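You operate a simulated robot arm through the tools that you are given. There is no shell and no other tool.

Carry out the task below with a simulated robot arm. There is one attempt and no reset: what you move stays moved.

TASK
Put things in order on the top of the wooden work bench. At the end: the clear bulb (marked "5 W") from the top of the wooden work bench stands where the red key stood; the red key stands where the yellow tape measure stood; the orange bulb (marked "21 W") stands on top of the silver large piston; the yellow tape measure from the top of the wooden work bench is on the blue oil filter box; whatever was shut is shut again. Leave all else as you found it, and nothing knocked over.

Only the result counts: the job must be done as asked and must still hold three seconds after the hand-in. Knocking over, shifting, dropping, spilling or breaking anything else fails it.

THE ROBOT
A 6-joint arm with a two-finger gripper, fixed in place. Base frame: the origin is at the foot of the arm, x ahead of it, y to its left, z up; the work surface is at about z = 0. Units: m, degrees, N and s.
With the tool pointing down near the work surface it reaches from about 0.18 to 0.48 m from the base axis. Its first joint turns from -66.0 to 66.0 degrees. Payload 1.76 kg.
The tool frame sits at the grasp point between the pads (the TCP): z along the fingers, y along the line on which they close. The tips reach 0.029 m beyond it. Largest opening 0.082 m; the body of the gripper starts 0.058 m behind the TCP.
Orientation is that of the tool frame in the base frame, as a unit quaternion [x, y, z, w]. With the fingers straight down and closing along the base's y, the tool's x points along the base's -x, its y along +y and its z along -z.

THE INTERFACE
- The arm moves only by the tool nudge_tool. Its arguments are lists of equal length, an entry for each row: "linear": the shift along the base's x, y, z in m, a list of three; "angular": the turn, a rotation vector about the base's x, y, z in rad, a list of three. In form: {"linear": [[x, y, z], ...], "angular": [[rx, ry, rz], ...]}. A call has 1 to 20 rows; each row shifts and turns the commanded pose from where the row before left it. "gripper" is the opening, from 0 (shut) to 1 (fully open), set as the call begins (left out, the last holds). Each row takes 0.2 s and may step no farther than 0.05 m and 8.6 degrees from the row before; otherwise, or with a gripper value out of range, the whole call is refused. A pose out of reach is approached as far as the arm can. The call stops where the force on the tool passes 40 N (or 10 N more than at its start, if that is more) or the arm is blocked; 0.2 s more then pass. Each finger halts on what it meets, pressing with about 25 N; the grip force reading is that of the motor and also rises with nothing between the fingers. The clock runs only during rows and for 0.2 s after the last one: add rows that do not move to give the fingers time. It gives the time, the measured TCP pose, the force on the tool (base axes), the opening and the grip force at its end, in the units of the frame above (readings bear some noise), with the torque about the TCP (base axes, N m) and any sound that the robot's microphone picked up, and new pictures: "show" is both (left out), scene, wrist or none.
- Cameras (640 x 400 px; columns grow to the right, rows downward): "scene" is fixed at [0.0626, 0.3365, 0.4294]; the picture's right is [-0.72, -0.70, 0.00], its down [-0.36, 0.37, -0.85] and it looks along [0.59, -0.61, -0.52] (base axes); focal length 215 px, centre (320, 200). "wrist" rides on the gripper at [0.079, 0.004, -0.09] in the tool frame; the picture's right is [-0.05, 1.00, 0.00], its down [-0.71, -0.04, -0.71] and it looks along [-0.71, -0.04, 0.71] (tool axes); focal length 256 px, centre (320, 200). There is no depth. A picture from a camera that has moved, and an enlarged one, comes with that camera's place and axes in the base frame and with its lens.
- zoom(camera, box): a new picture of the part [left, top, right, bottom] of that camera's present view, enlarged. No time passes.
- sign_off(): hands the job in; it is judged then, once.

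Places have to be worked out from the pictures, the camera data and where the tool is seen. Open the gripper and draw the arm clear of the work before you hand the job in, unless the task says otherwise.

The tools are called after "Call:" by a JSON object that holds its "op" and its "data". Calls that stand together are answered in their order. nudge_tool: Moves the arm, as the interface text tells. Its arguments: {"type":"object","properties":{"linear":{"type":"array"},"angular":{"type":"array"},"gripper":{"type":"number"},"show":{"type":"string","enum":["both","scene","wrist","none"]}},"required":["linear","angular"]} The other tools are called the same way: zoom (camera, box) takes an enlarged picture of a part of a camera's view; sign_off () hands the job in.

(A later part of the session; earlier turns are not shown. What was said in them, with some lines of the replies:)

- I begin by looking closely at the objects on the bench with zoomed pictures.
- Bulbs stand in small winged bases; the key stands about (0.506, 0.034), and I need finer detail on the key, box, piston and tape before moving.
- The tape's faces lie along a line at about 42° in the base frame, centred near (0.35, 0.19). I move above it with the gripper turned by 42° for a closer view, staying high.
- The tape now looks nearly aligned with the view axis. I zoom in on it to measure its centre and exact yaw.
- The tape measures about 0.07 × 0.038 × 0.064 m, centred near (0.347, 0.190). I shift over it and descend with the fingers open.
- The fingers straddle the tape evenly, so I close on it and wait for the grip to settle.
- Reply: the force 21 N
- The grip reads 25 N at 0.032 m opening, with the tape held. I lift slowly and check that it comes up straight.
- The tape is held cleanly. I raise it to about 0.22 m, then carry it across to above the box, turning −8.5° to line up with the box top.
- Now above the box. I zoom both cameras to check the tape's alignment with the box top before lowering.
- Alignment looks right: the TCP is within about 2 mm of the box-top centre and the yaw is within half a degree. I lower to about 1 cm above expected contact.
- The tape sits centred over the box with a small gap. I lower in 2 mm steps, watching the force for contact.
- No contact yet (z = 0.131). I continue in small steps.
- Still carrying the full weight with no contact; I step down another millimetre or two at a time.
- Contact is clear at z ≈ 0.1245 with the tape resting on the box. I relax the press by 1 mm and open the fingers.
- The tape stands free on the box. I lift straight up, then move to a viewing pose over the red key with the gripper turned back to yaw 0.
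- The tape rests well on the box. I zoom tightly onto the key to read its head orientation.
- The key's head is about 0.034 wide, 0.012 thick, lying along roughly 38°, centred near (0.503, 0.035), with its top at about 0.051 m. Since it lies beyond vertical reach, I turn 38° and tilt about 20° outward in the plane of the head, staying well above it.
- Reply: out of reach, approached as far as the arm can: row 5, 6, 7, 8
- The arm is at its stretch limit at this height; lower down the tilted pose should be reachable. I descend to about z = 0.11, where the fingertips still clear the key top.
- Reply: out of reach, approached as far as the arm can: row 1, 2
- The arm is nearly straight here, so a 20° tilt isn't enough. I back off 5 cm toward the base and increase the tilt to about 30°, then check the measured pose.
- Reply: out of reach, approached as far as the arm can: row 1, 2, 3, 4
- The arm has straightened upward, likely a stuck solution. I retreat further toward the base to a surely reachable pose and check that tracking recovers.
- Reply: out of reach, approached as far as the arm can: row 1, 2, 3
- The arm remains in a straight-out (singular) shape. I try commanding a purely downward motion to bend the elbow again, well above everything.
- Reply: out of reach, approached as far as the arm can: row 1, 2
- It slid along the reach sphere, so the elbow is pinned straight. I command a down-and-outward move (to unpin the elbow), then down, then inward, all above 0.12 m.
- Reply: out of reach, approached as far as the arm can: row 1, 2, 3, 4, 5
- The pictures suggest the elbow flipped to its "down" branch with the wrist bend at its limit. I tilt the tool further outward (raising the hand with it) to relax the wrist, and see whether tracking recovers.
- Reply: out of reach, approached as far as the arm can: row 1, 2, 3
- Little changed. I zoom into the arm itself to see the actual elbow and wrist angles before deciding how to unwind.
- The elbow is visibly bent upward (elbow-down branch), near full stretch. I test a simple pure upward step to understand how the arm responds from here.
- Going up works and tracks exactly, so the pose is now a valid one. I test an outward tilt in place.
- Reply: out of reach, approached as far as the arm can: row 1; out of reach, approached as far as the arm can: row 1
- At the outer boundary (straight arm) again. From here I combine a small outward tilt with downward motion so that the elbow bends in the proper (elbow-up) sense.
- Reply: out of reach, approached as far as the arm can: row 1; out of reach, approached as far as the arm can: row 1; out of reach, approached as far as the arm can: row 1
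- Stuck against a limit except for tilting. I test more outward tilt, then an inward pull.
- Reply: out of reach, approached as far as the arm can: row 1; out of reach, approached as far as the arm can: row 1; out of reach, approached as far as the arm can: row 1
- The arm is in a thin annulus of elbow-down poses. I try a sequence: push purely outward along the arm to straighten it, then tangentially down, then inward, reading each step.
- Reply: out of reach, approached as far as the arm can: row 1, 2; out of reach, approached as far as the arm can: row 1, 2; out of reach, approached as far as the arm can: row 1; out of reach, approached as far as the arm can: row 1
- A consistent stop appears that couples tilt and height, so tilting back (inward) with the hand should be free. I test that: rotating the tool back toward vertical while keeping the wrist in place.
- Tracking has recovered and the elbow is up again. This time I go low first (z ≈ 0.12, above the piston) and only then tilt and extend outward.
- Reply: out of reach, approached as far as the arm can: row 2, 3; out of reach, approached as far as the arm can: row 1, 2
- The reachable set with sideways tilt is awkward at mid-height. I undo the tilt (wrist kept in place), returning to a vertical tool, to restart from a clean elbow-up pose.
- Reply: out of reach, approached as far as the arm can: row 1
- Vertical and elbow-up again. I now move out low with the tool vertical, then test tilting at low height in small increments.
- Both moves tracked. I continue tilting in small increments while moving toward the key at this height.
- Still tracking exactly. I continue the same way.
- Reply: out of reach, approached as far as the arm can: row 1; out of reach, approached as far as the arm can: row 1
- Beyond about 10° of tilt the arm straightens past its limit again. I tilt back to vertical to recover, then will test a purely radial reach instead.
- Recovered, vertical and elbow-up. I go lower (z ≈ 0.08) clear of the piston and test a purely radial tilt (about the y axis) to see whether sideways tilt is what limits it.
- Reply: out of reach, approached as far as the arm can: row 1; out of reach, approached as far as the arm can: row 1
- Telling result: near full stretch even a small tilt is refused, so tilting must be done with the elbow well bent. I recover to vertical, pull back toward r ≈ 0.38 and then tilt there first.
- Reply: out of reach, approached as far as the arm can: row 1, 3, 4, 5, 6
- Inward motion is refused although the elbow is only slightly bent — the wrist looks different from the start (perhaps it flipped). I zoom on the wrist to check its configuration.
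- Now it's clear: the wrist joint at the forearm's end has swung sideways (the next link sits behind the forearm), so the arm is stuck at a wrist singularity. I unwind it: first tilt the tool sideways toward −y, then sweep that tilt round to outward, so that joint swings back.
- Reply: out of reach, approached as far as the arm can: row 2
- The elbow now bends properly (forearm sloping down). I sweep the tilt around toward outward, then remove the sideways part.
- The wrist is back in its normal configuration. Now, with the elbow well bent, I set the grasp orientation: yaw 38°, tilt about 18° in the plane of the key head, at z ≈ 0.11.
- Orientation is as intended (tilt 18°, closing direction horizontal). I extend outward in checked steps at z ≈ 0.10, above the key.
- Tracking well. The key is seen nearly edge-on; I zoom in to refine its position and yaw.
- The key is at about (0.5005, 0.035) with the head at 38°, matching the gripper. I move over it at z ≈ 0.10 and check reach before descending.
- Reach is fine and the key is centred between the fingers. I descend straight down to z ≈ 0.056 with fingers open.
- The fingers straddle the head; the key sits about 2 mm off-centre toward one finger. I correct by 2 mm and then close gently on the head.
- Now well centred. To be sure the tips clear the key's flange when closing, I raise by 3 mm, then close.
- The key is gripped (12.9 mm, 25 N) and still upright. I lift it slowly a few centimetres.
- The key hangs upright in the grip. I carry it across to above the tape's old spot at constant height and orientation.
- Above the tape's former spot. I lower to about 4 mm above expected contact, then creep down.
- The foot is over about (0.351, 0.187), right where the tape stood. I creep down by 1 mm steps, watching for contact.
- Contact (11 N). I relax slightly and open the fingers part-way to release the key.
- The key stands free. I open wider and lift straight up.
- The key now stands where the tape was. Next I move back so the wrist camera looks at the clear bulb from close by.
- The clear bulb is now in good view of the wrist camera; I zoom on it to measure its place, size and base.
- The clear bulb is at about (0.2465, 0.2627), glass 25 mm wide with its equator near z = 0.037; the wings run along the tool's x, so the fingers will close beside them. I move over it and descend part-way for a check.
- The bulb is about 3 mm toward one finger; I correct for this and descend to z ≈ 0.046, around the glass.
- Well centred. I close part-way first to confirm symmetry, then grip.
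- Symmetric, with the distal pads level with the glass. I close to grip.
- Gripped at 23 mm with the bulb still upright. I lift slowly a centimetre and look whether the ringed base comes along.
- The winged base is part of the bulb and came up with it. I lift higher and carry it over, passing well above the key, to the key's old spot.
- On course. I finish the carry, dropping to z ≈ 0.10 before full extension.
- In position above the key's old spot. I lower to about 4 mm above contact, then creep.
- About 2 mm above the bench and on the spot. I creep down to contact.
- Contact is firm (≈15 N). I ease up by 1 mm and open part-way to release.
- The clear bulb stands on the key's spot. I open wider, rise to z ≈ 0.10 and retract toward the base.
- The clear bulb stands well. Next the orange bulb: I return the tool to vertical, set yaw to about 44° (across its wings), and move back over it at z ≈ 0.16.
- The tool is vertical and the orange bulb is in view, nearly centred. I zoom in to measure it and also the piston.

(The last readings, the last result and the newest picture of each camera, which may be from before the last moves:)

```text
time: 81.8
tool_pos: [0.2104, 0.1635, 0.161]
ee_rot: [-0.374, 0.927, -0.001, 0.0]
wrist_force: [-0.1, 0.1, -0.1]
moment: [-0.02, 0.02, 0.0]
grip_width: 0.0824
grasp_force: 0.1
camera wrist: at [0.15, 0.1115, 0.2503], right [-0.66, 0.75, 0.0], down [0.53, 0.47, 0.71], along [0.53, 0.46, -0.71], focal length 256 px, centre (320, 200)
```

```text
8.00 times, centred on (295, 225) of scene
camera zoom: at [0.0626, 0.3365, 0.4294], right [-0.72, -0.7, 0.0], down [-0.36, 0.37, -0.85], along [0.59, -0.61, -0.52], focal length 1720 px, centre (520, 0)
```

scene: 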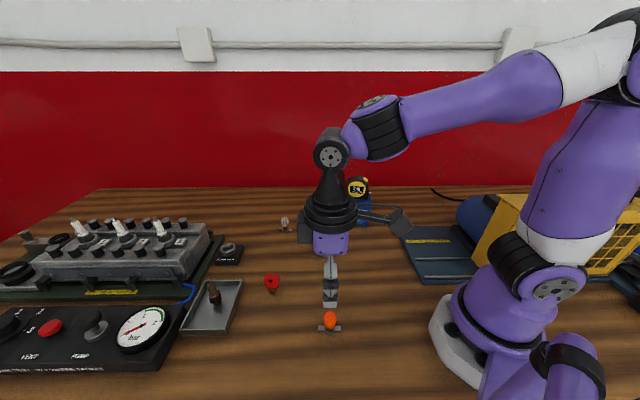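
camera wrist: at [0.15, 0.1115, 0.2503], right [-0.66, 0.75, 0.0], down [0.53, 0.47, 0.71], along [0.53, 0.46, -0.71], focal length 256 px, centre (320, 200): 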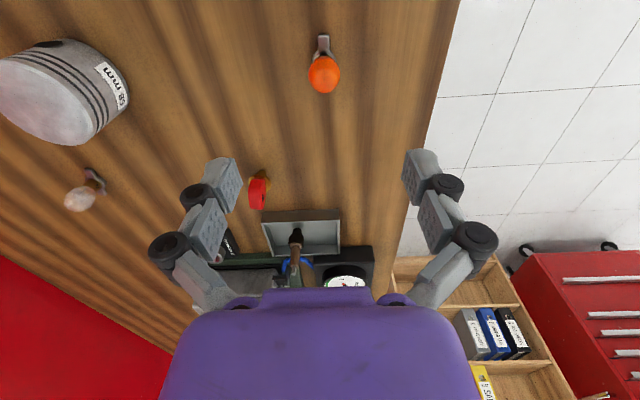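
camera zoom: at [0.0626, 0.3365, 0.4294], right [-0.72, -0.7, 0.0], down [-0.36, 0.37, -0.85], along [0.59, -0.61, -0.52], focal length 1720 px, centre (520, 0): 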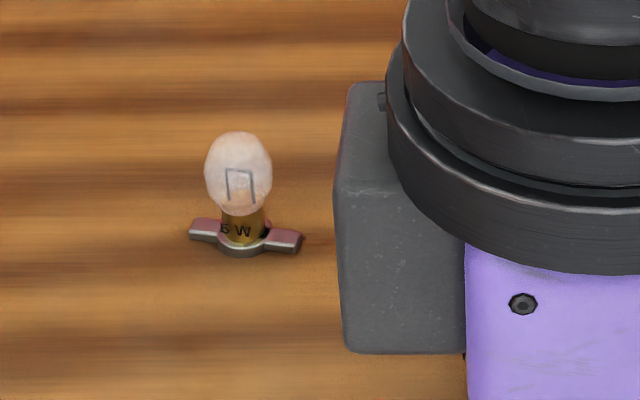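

The orange bulb is at about (0.203, 0.162), aligned with the gripper; the clear bulb's base projects to the same pixel as the key's foot did. I centre over the orange bulb and descend part-way.

Call:
{"op": "nudge_tool", "data": {"linear": [[-0.0068, -0.0015, -0.02], [0, 0, -0.03], [0, 0, -0.02], [0, 0, 0]], "angular": [[0, 0, 0], [0, 0, 0], [0, 0, 0], [0, 0, 0]], "gripper": 1, "show": "both"}}

Call:
{"op": "zoom", "data": {"camera": "wrist", "box": [220, 60, 420, 220]}}

```text
time: 82.8
tool_pos: [0.2044, 0.1612, 0.0909]
ee_rot: [-0.375, 0.927, -0.001, -0.001]
wrist_force: [0.9, 0.6, -0.4]
moment: [-0.02, 0.0, -0.01]
grip_width: 0.0822
grasp_force: 0.0
camera wrist: at [0.1434, 0.1097, 0.1802], right [-0.66, 0.75, 0.0], down [0.53, 0.47, 0.71], along [0.53, 0.46, -0.71], focal length 256 px, centre (320, 200)
```

scene: 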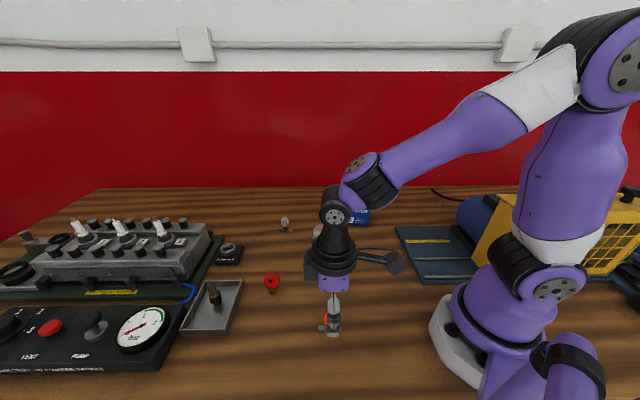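
wrist: 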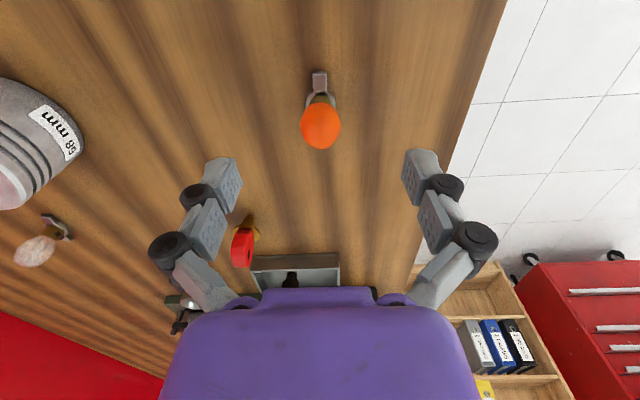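

```text
2.50 times, centred on (320, 140) of wrist
camera zoom: at [0.1434, 0.1097, 0.1802], right [-0.66, 0.75, 0.0], down [0.53, 0.47, 0.71], along [0.53, 0.46, -0.71], focal length 640 px, centre (320, 350)
```

zoom: 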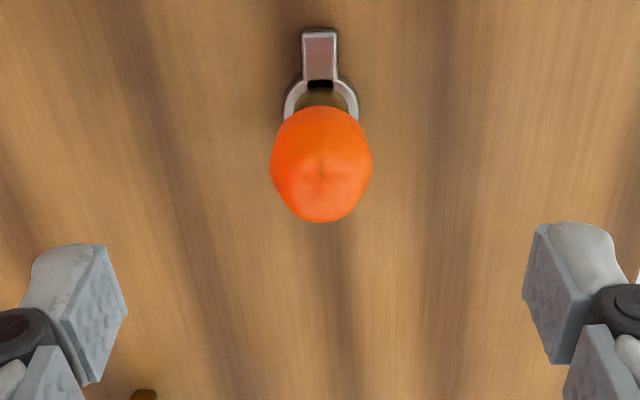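

Centred. I descend to z ≈ 0.046 around the glass.

Call:
{"op": "nudge_tool", "data": {"linear": [[-0.001, -0.001, -0.015], [0, 0, -0.015], [0, 0, -0.01], [0, 0, -0.005], [0, 0, 0]], "angular": [[0, 0, 0], [0, 0, 0], [0, 0, 0], [0, 0, 0], [0, 0, 0]], "gripper": 1, "show": "none"}}

Call:
{"op": "nudge_tool", "data": {"linear": [[0, 0, 0], [0, 0, 0], [0, 0, 0]], "angular": [[0, 0, 0], [0, 0, 0], [0, 0, 0]], "gripper": 0.45, "show": "wrist"}}

Call:
{"op": "zoom", "data": {"camera": "wrist", "box": [220, 80, 420, 240]}}

```text
time: 84.0
tool_pos: [0.203, 0.1609, 0.0462]
ee_rot: [-0.376, 0.927, -0.001, -0.001]
wrist_force: [-0.3, 0.1, 0.3]
moment: [0.0, 0.0, 0.02]
grip_width: 0.0821
grasp_force: 0.0
```

```text
time: 84.8
tool_pos: [0.2026, 0.1593, 0.0453]
ee_rot: [-0.376, 0.927, -0.002, -0.001]
wrist_force: [0.6, 0.1, -0.7]
moment: [-0.03, 0.01, 0.0]
grip_width: 0.0372
grasp_force: 0.0
camera wrist: at [0.1426, 0.1086, 0.1356], right [-0.66, 0.75, 0.0], down [0.53, 0.47, 0.71], along [0.53, 0.46, -0.71], focal length 256 px, centre (320, 200)
```

wrist: 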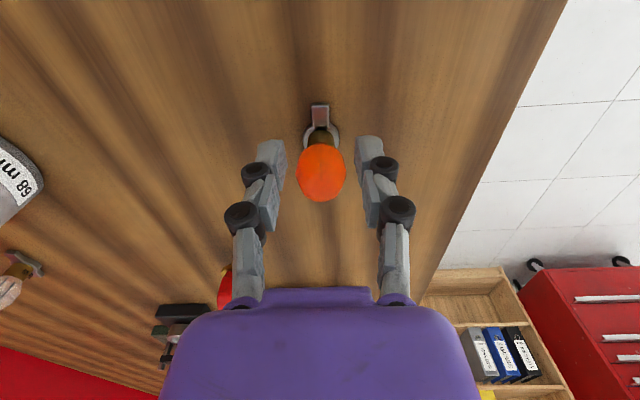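

```text
2.50 times, centred on (320, 160) of wrist
camera zoom: at [0.1426, 0.1086, 0.1356], right [-0.66, 0.75, 0.0], down [0.53, 0.47, 0.71], along [0.53, 0.46, -0.71], focal length 640 px, centre (320, 300)
```

zoom: 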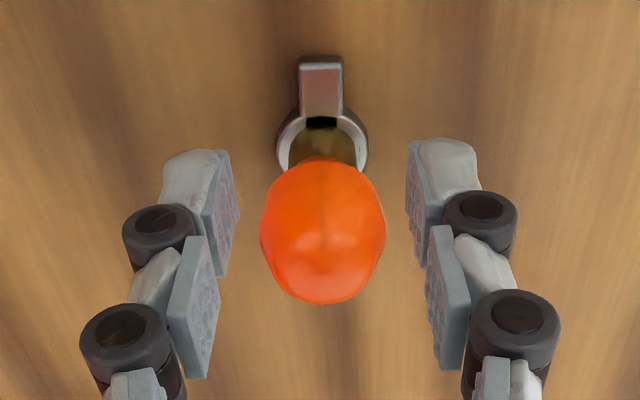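

Symmetric around the bulb. I close to grip, then lift a little and check.

Call:
{"op": "nudge_tool", "data": {"linear": [[0, 0, 0], [0, 0, 0], [0, 0, 0]], "angular": [[0, 0, 0], [0, 0, 0], [0, 0, 0]], "gripper": 0, "show": "none"}}

Call:
{"op": "nudge_tool", "data": {"linear": [[0, 0, 0.004], [0, 0, 0.006], [0, 0, 0.01], [0, 0, 0]], "angular": [[0, 0, 0], [0, 0, 0], [0, 0, 0], [0, 0, 0]], "show": "both"}}

Call:
{"op": "zoom", "data": {"camera": "scene", "box": [295, 270, 375, 350]}}

Call:
{"op": "zoom", "data": {"camera": "wrist", "box": [220, 80, 420, 240]}}

```text
time: 85.6
tool_pos: [0.2037, 0.1609, 0.0456]
ee_rot: [-0.376, 0.927, -0.001, -0.001]
wrist_force: [-1.1, 0.4, 4.9]
moment: [0.04, -0.01, -0.01]
grip_width: 0.0221
grasp_force: 24.8
```

```text
time: 86.6
tool_pos: [0.2027, 0.1606, 0.0649]
ee_rot: [-0.376, 0.927, -0.002, -0.001]
wrist_force: [0.0, -0.1, 0.9]
moment: [0.0, 0.03, 0.01]
grip_width: 0.0224
grasp_force: 25.0
camera wrist: at [0.142, 0.1085, 0.1553], right [-0.66, 0.75, 0.0], down [0.53, 0.47, 0.71], along [0.53, 0.46, -0.71], focal length 256 px, centre (320, 200)
```

scene: 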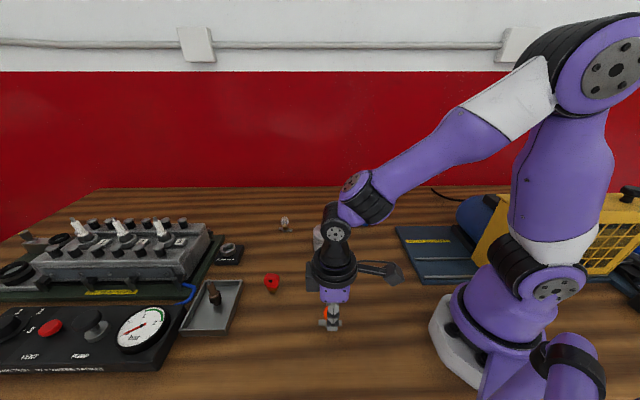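
wrist: 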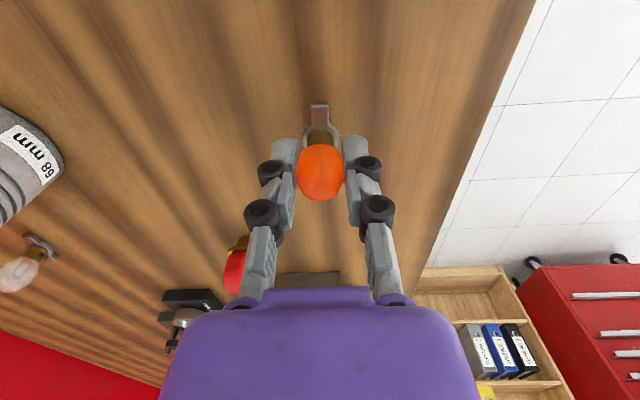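

```text
5.00 times, centred on (335, 310) of scene
camera zoom: at [0.0626, 0.3365, 0.4294], right [-0.72, -0.7, 0.0], down [-0.36, 0.37, -0.85], along [0.59, -0.61, -0.52], focal length 1075 px, centre (245, -350)
```

zoom: 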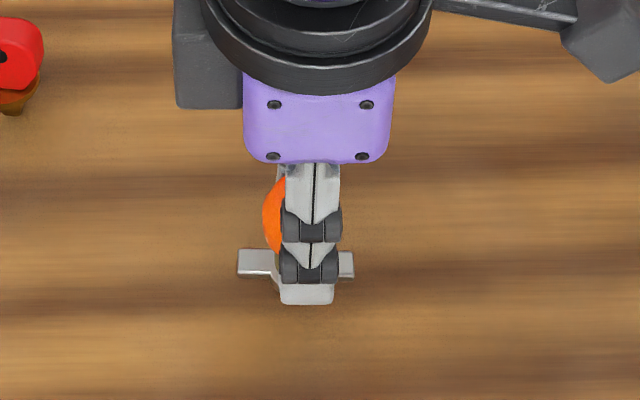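

```text
2.50 times, centred on (320, 160) of wrist
camera zoom: at [0.142, 0.1085, 0.1553], right [-0.66, 0.75, 0.0], down [0.53, 0.47, 0.71], along [0.53, 0.46, -0.71], focal length 640 px, centre (320, 300)
```

zoom: 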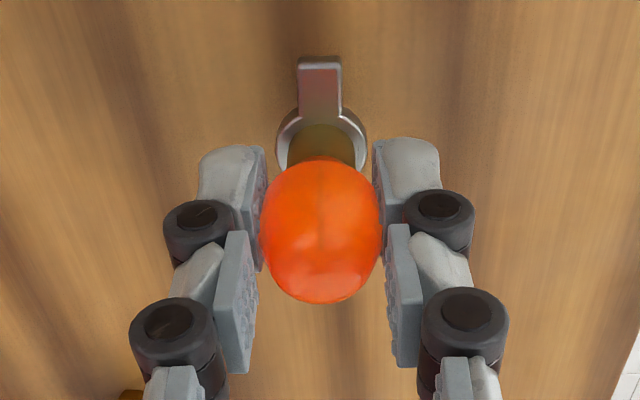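

The bulb is held with its axis at the TCP. I lift to z ≈ 0.15 and carry it toward the piston.

Call:
{"op": "nudge_tool", "data": {"linear": [[0, 0, 0.025], [0, 0, 0.03], [0, 0, 0.025], [0.0259, -0.0256, 0], [0.0259, -0.0256, 0], [0.0259, -0.0256, 0], [0.0259, -0.0256, 0], [0.0259, -0.0256, 0], [0.0259, -0.0256, 0], [0, 0, 0]], "angular": [[0, 0, 0], [0, 0, 0], [0, 0, 0], [0, 0, 0], [0, 0, 0], [0, 0, 0], [0, 0, 0], [0, 0, 0], [0, 0, 0], [0, 0, 0]], "show": "both"}}

Call:
{"op": "zoom", "data": {"camera": "wrist", "box": [220, 40, 420, 200]}}

Call:
{"op": "zoom", "data": {"camera": "scene", "box": [290, 180, 370, 260]}}

```text
time: 88.8
tool_pos: [0.3588, 0.0053, 0.1472]
ee_rot: [-0.375, 0.927, -0.001, 0.0]
wrist_force: [0.2, -0.6, 0.1]
moment: [-0.01, -0.02, -0.02]
grip_width: 0.0222
grasp_force: 25.1
camera wrist: at [0.2981, -0.0457, 0.2362], right [-0.66, 0.75, 0.0], down [0.53, 0.47, 0.71], along [0.53, 0.46, -0.71], focal length 256 px, centre (320, 200)
```

scene: 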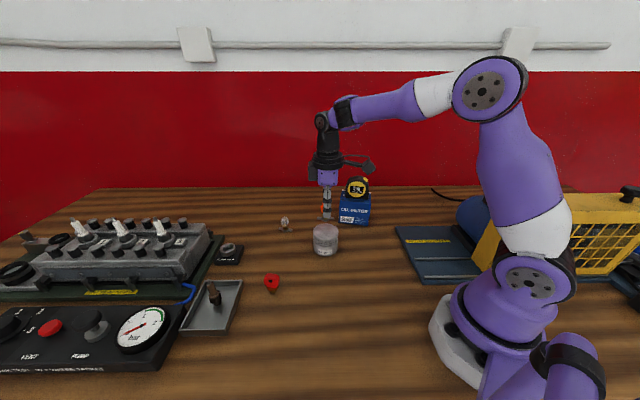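
wrist: 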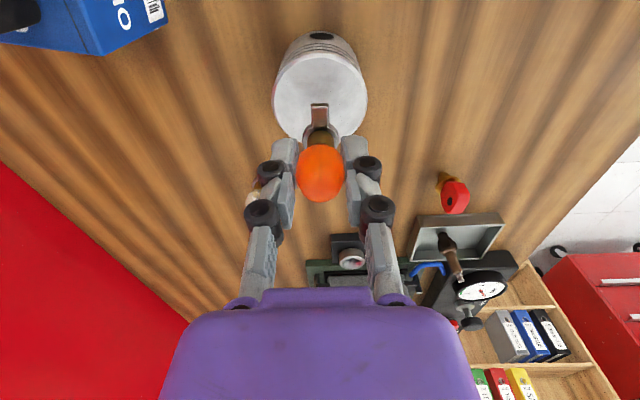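

```text
2.50 times, centred on (320, 120) of wrist
camera zoom: at [0.2981, -0.0457, 0.2362], right [-0.66, 0.75, 0.0], down [0.53, 0.47, 0.71], along [0.53, 0.46, -0.71], focal length 640 px, centre (320, 400)
```

zoom: 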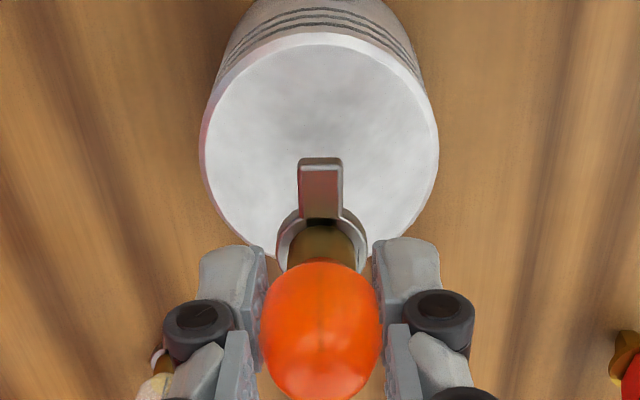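

```text
5.00 times, centred on (330, 220) of scene
camera zoom: at [0.0626, 0.3365, 0.4294], right [-0.72, -0.7, 0.0], down [-0.36, 0.37, -0.85], along [0.59, -0.61, -0.52], focal length 1075 px, centre (270, 100)
```

zoom: 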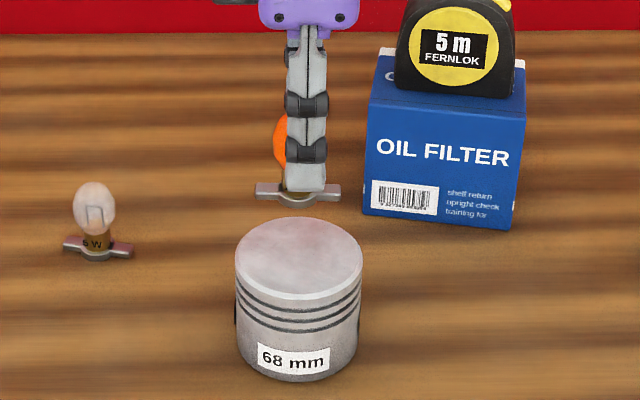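

The bulb is centred over the piston within about 3 mm. I lower to z ≈ 0.115, then creep down to contact.

Call:
{"op": "nudge_tool", "data": {"linear": [[-0.0005, -0.0008, -0.012], [0, 0, -0.012], [0, 0, -0.006], [0, 0, 0]], "angular": [[0, 0, 0], [0, 0, 0], [0, 0, 0], [0, 0, 0]], "show": "none"}}

Call:
{"op": "zoom", "data": {"camera": "scene", "box": [295, 195, 355, 255]}}

Call:
{"op": "zoom", "data": {"camera": "wrist", "box": [220, 40, 420, 200]}}

```text
time: 89.8
tool_pos: [0.3573, 0.0068, 0.1161]
ee_rot: [-0.376, 0.927, -0.002, -0.001]
wrist_force: [-0.1, 0.4, 0.1]
moment: [0.01, 0.01, 0.03]
grip_width: 0.0221
grasp_force: 25.1
```

```text
6.67 times, centred on (325, 225) of scene
camera zoom: at [0.0626, 0.3365, 0.4294], right [-0.72, -0.7, 0.0], down [-0.36, 0.37, -0.85], along [0.59, -0.61, -0.52], focal length 1433 px, centre (287, 33)
```

zoom: 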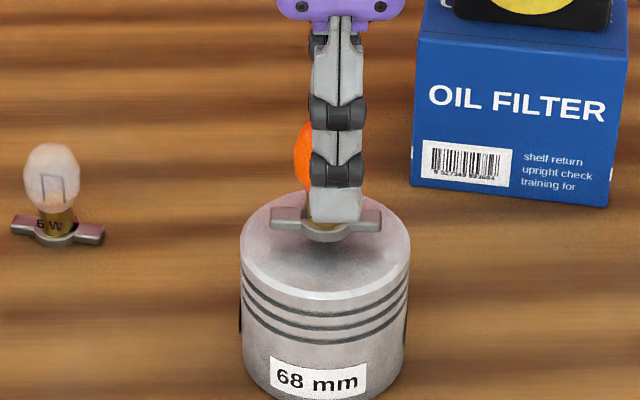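

```text
2.50 times, centred on (320, 120) of wrist
camera zoom: at [0.2967, -0.0461, 0.2057], right [-0.66, 0.75, 0.0], down [0.53, 0.47, 0.71], along [0.53, 0.46, -0.71], focal length 640 px, centre (320, 400)
```

zoom: 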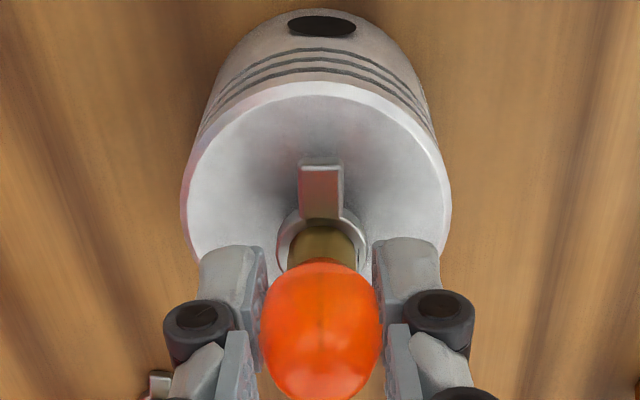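

Nearly centred (about 4 mm toward the scene camera). I trim 2 mm and creep down.

Call:
{"op": "nudge_tool", "data": {"linear": [[0.0014, -0.0016, -0.003], [0, 0, -0.003], [0, 0, 0]], "angular": [[0, 0, 0], [0, 0, 0], [0, 0, 0]], "show": "none"}}

Call:
{"op": "nudge_tool", "data": {"linear": [[0, 0, -0.002], [0, 0, 0]], "angular": [[0, 0, 0], [0, 0, 0]], "show": "none"}}

Call:
{"op": "zoom", "data": {"camera": "scene", "box": [295, 195, 355, 255]}}

```text
time: 90.6
tool_pos: [0.3593, 0.0051, 0.1096]
ee_rot: [-0.376, 0.927, -0.002, 0.0]
wrist_force: [0.3, -0.6, 0.0]
moment: [-0.02, -0.02, 0.0]
grip_width: 0.0223
grasp_force: 25.4
```

```text
time: 91.2
tool_pos: [0.3582, 0.0047, 0.1066]
ee_rot: [-0.376, 0.927, -0.002, 0.0]
wrist_force: [-0.1, 0.2, 2.5]
moment: [0.03, -0.04, -0.02]
grip_width: 0.0222
grasp_force: 24.6
```

```text
6.67 times, centred on (325, 225) of scene
camera zoom: at [0.0626, 0.3365, 0.4294], right [-0.72, -0.7, 0.0], down [-0.36, 0.37, -0.85], along [0.59, -0.61, -0.52], focal length 1433 px, centre (287, 33)
```

zoom: 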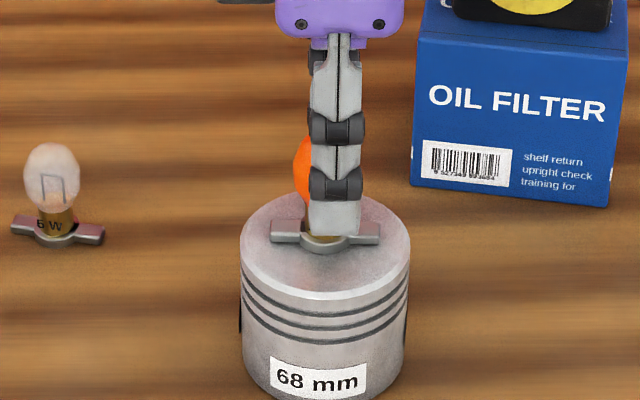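

Light contact begins (2.5 N). One more small step to settle it on the piston.

Call:
{"op": "nudge_tool", "data": {"linear": [[0, 0, -0.001], [0, 0, 0]], "angular": [[0, 0, 0], [0, 0, 0]], "show": "none"}}

Call:
{"op": "zoom", "data": {"camera": "wrist", "box": [220, 40, 420, 200]}}

```text
time: 91.8
tool_pos: [0.3588, 0.0041, 0.1067]
ee_rot: [-0.376, 0.926, -0.001, 0.0]
wrist_force: [-2.0, -0.1, 15.4]
moment: [-0.01, 0.03, 0.01]
grip_width: 0.0224
grasp_force: 25.1
```

```text
2.50 times, centred on (320, 120) of wrist
camera zoom: at [0.2986, -0.0476, 0.1968], right [-0.66, 0.75, 0.0], down [0.53, 0.47, 0.71], along [0.54, 0.46, -0.71], focal length 640 px, centre (320, 400)
```

zoom: 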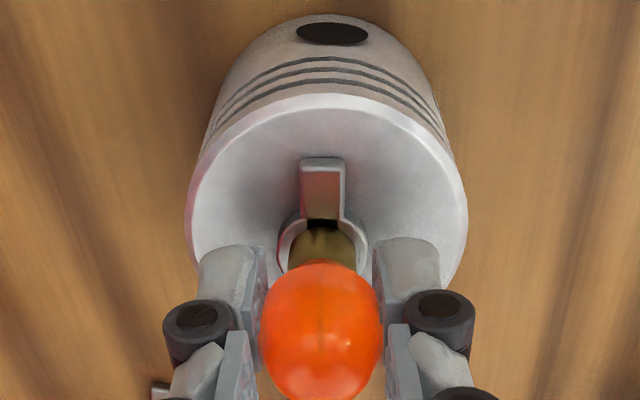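

Seated (15 N). I ease up slightly and open the fingers to release.

Call:
{"op": "nudge_tool", "data": {"linear": [[0, 0, 0.0008], [0, 0, 0]], "angular": [[0, 0, 0], [0, 0, 0]], "show": "none"}}

Call:
{"op": "nudge_tool", "data": {"linear": [[0, 0, 0], [0, 0, 0], [0, 0, 0]], "angular": [[0, 0, 0], [0, 0, 0], [0, 0, 0]], "gripper": 0.6, "show": "wrist"}}

Call:
{"op": "zoom", "data": {"camera": "scene", "box": [295, 195, 355, 255]}}

```text
time: 92.4
tool_pos: [0.3592, 0.0045, 0.1078]
ee_rot: [-0.375, 0.927, -0.001, -0.001]
wrist_force: [0.9, -0.3, 3.0]
moment: [0.01, -0.08, 0.0]
grip_width: 0.0224
grasp_force: 25.5
```

```text
time: 93.2
tool_pos: [0.3605, 0.0033, 0.1079]
ee_rot: [-0.375, 0.927, -0.001, 0.0]
wrist_force: [-0.1, -0.3, -0.2]
moment: [0.02, 0.0, 0.04]
grip_width: 0.0493
grasp_force: 0.1
camera wrist: at [0.2984, -0.0476, 0.1973], right [-0.66, 0.75, 0.0], down [0.53, 0.47, 0.71], along [0.53, 0.46, -0.71], focal length 256 px, centre (320, 200)
```

wrist: 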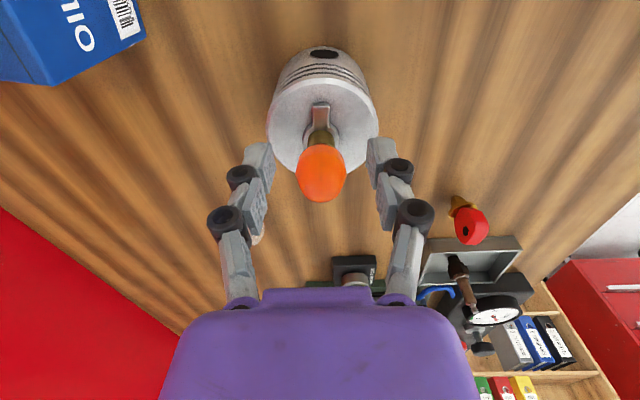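

```text
6.67 times, centred on (325, 225) of scene
camera zoom: at [0.0626, 0.3365, 0.4294], right [-0.72, -0.7, 0.0], down [-0.36, 0.37, -0.85], along [0.59, -0.61, -0.52], focal length 1433 px, centre (287, 33)
```

zoom: 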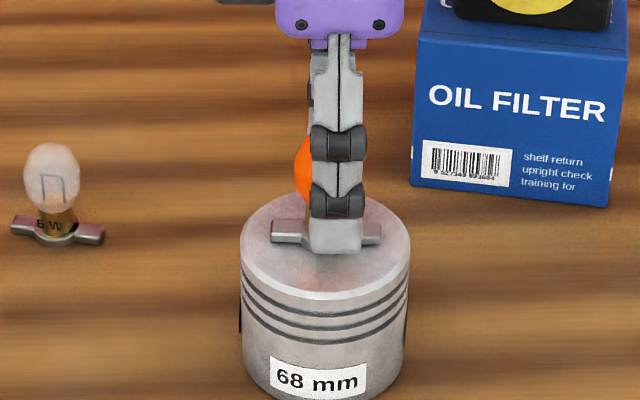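

The orange bulb stands on the piston. I open wider, rise straight up, then withdraw toward the base.

Call:
{"op": "nudge_tool", "data": {"linear": [[0, 0, 0], [0, 0, 0], [0, 0, 0.01], [0, 0, 0.02], [0, 0, 0.03], [0, 0, 0.02], [0, 0, 0]], "angular": [[0, 0, 0], [0, 0, 0], [0, 0, 0], [0, 0, 0], [0, 0, 0], [0, 0, 0], [0, 0, 0]], "gripper": 0.95, "show": "none"}}

Call:
{"op": "nudge_tool", "data": {"linear": [[-0.03, 0, 0.02], [-0.03, 0, 0.02], [-0.025, 0, 0.02], [0, 0, 0], [0, 0, 0]], "angular": [[0, 0, 0], [0, 0, 0], [0, 0, 0], [0, 0, 0], [0, 0, 0]], "gripper": 1, "show": "both"}}

Call:
{"op": "zoom", "data": {"camera": "scene", "box": [240, 170, 400, 310]}}

```text
time: 94.8
tool_pos: [0.3594, 0.0046, 0.1888]
ee_rot: [-0.375, 0.927, -0.001, 0.0]
wrist_force: [-0.4, -0.2, -0.1]
moment: [-0.02, 0.03, -0.01]
grip_width: 0.0775
grasp_force: 0.0
```

```text
time: 96.0
tool_pos: [0.2739, 0.0038, 0.2488]
ee_rot: [-0.375, 0.927, -0.001, 0.0]
wrist_force: [-0.3, 0.1, -0.2]
moment: [-0.01, -0.01, 0.02]
grip_width: 0.082
grasp_force: 0.1
camera wrist: at [0.2132, -0.0475, 0.3376], right [-0.66, 0.75, 0.0], down [0.53, 0.47, 0.71], along [0.53, 0.46, -0.71], focal length 256 px, centre (320, 200)
```

scene: 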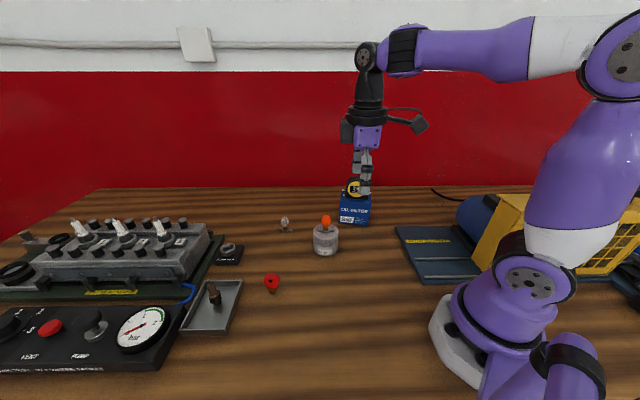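
wrist: 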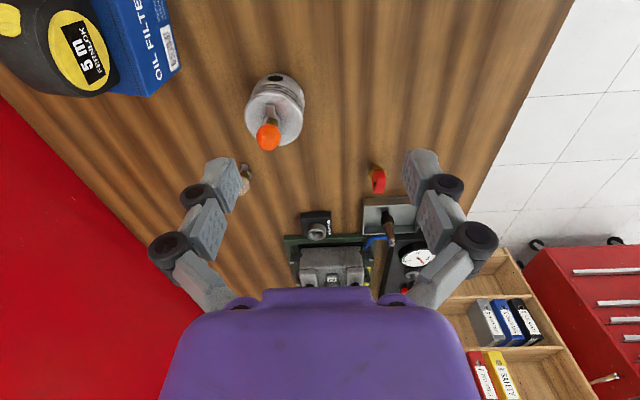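

```text
2.86 times, centred on (320, 240) of scene
camera zoom: at [0.0626, 0.3365, 0.4294], right [-0.72, -0.7, 0.0], down [-0.36, 0.37, -0.85], along [0.59, -0.61, -0.52], focal length 614 px, centre (320, 86)
```

zoom: 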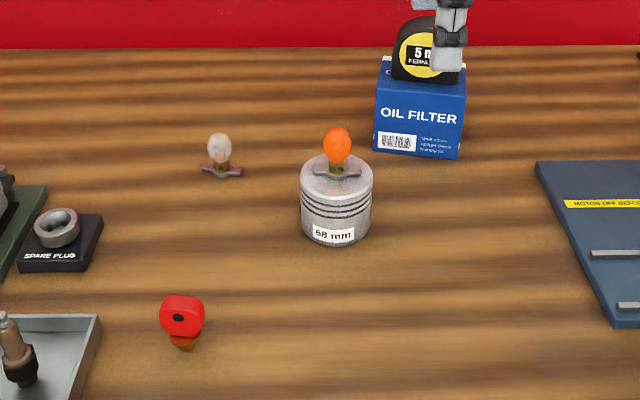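

All four placements look right: the clear bulb is on the key's old spot, the key is on the tape's old spot, the orange bulb is upright on the piston, and the tape is standing on the oil filter box. Nothing else has moved, nothing was opened, the gripper is open and the arm is clear, so I hand in the job.

Call:
{"op": "sign_off", "data": {}}

```text
The job is handed in.
```

The job is handed in, and in the last pictures every item is where you asked, standing upright:

- **Clear bulb (5 W):** it stands where the red key was, within about 2–3 mm.
- **Red key:** it stands where the yellow tape measure was, also within about 3 mm.
- **Orange bulb (21 W):** it stands near the middle of the silver piston's top.
- **Yellow tape measure:** it stands on the blue oil filter box.

Nothing was opened, so there was nothing to shut again. I saw nothing else moved or knocked over. The arm got stuck once while reaching for the key and had to be worked free, but it touched nothing while doing so. I left the gripper open and the arm drawn back.
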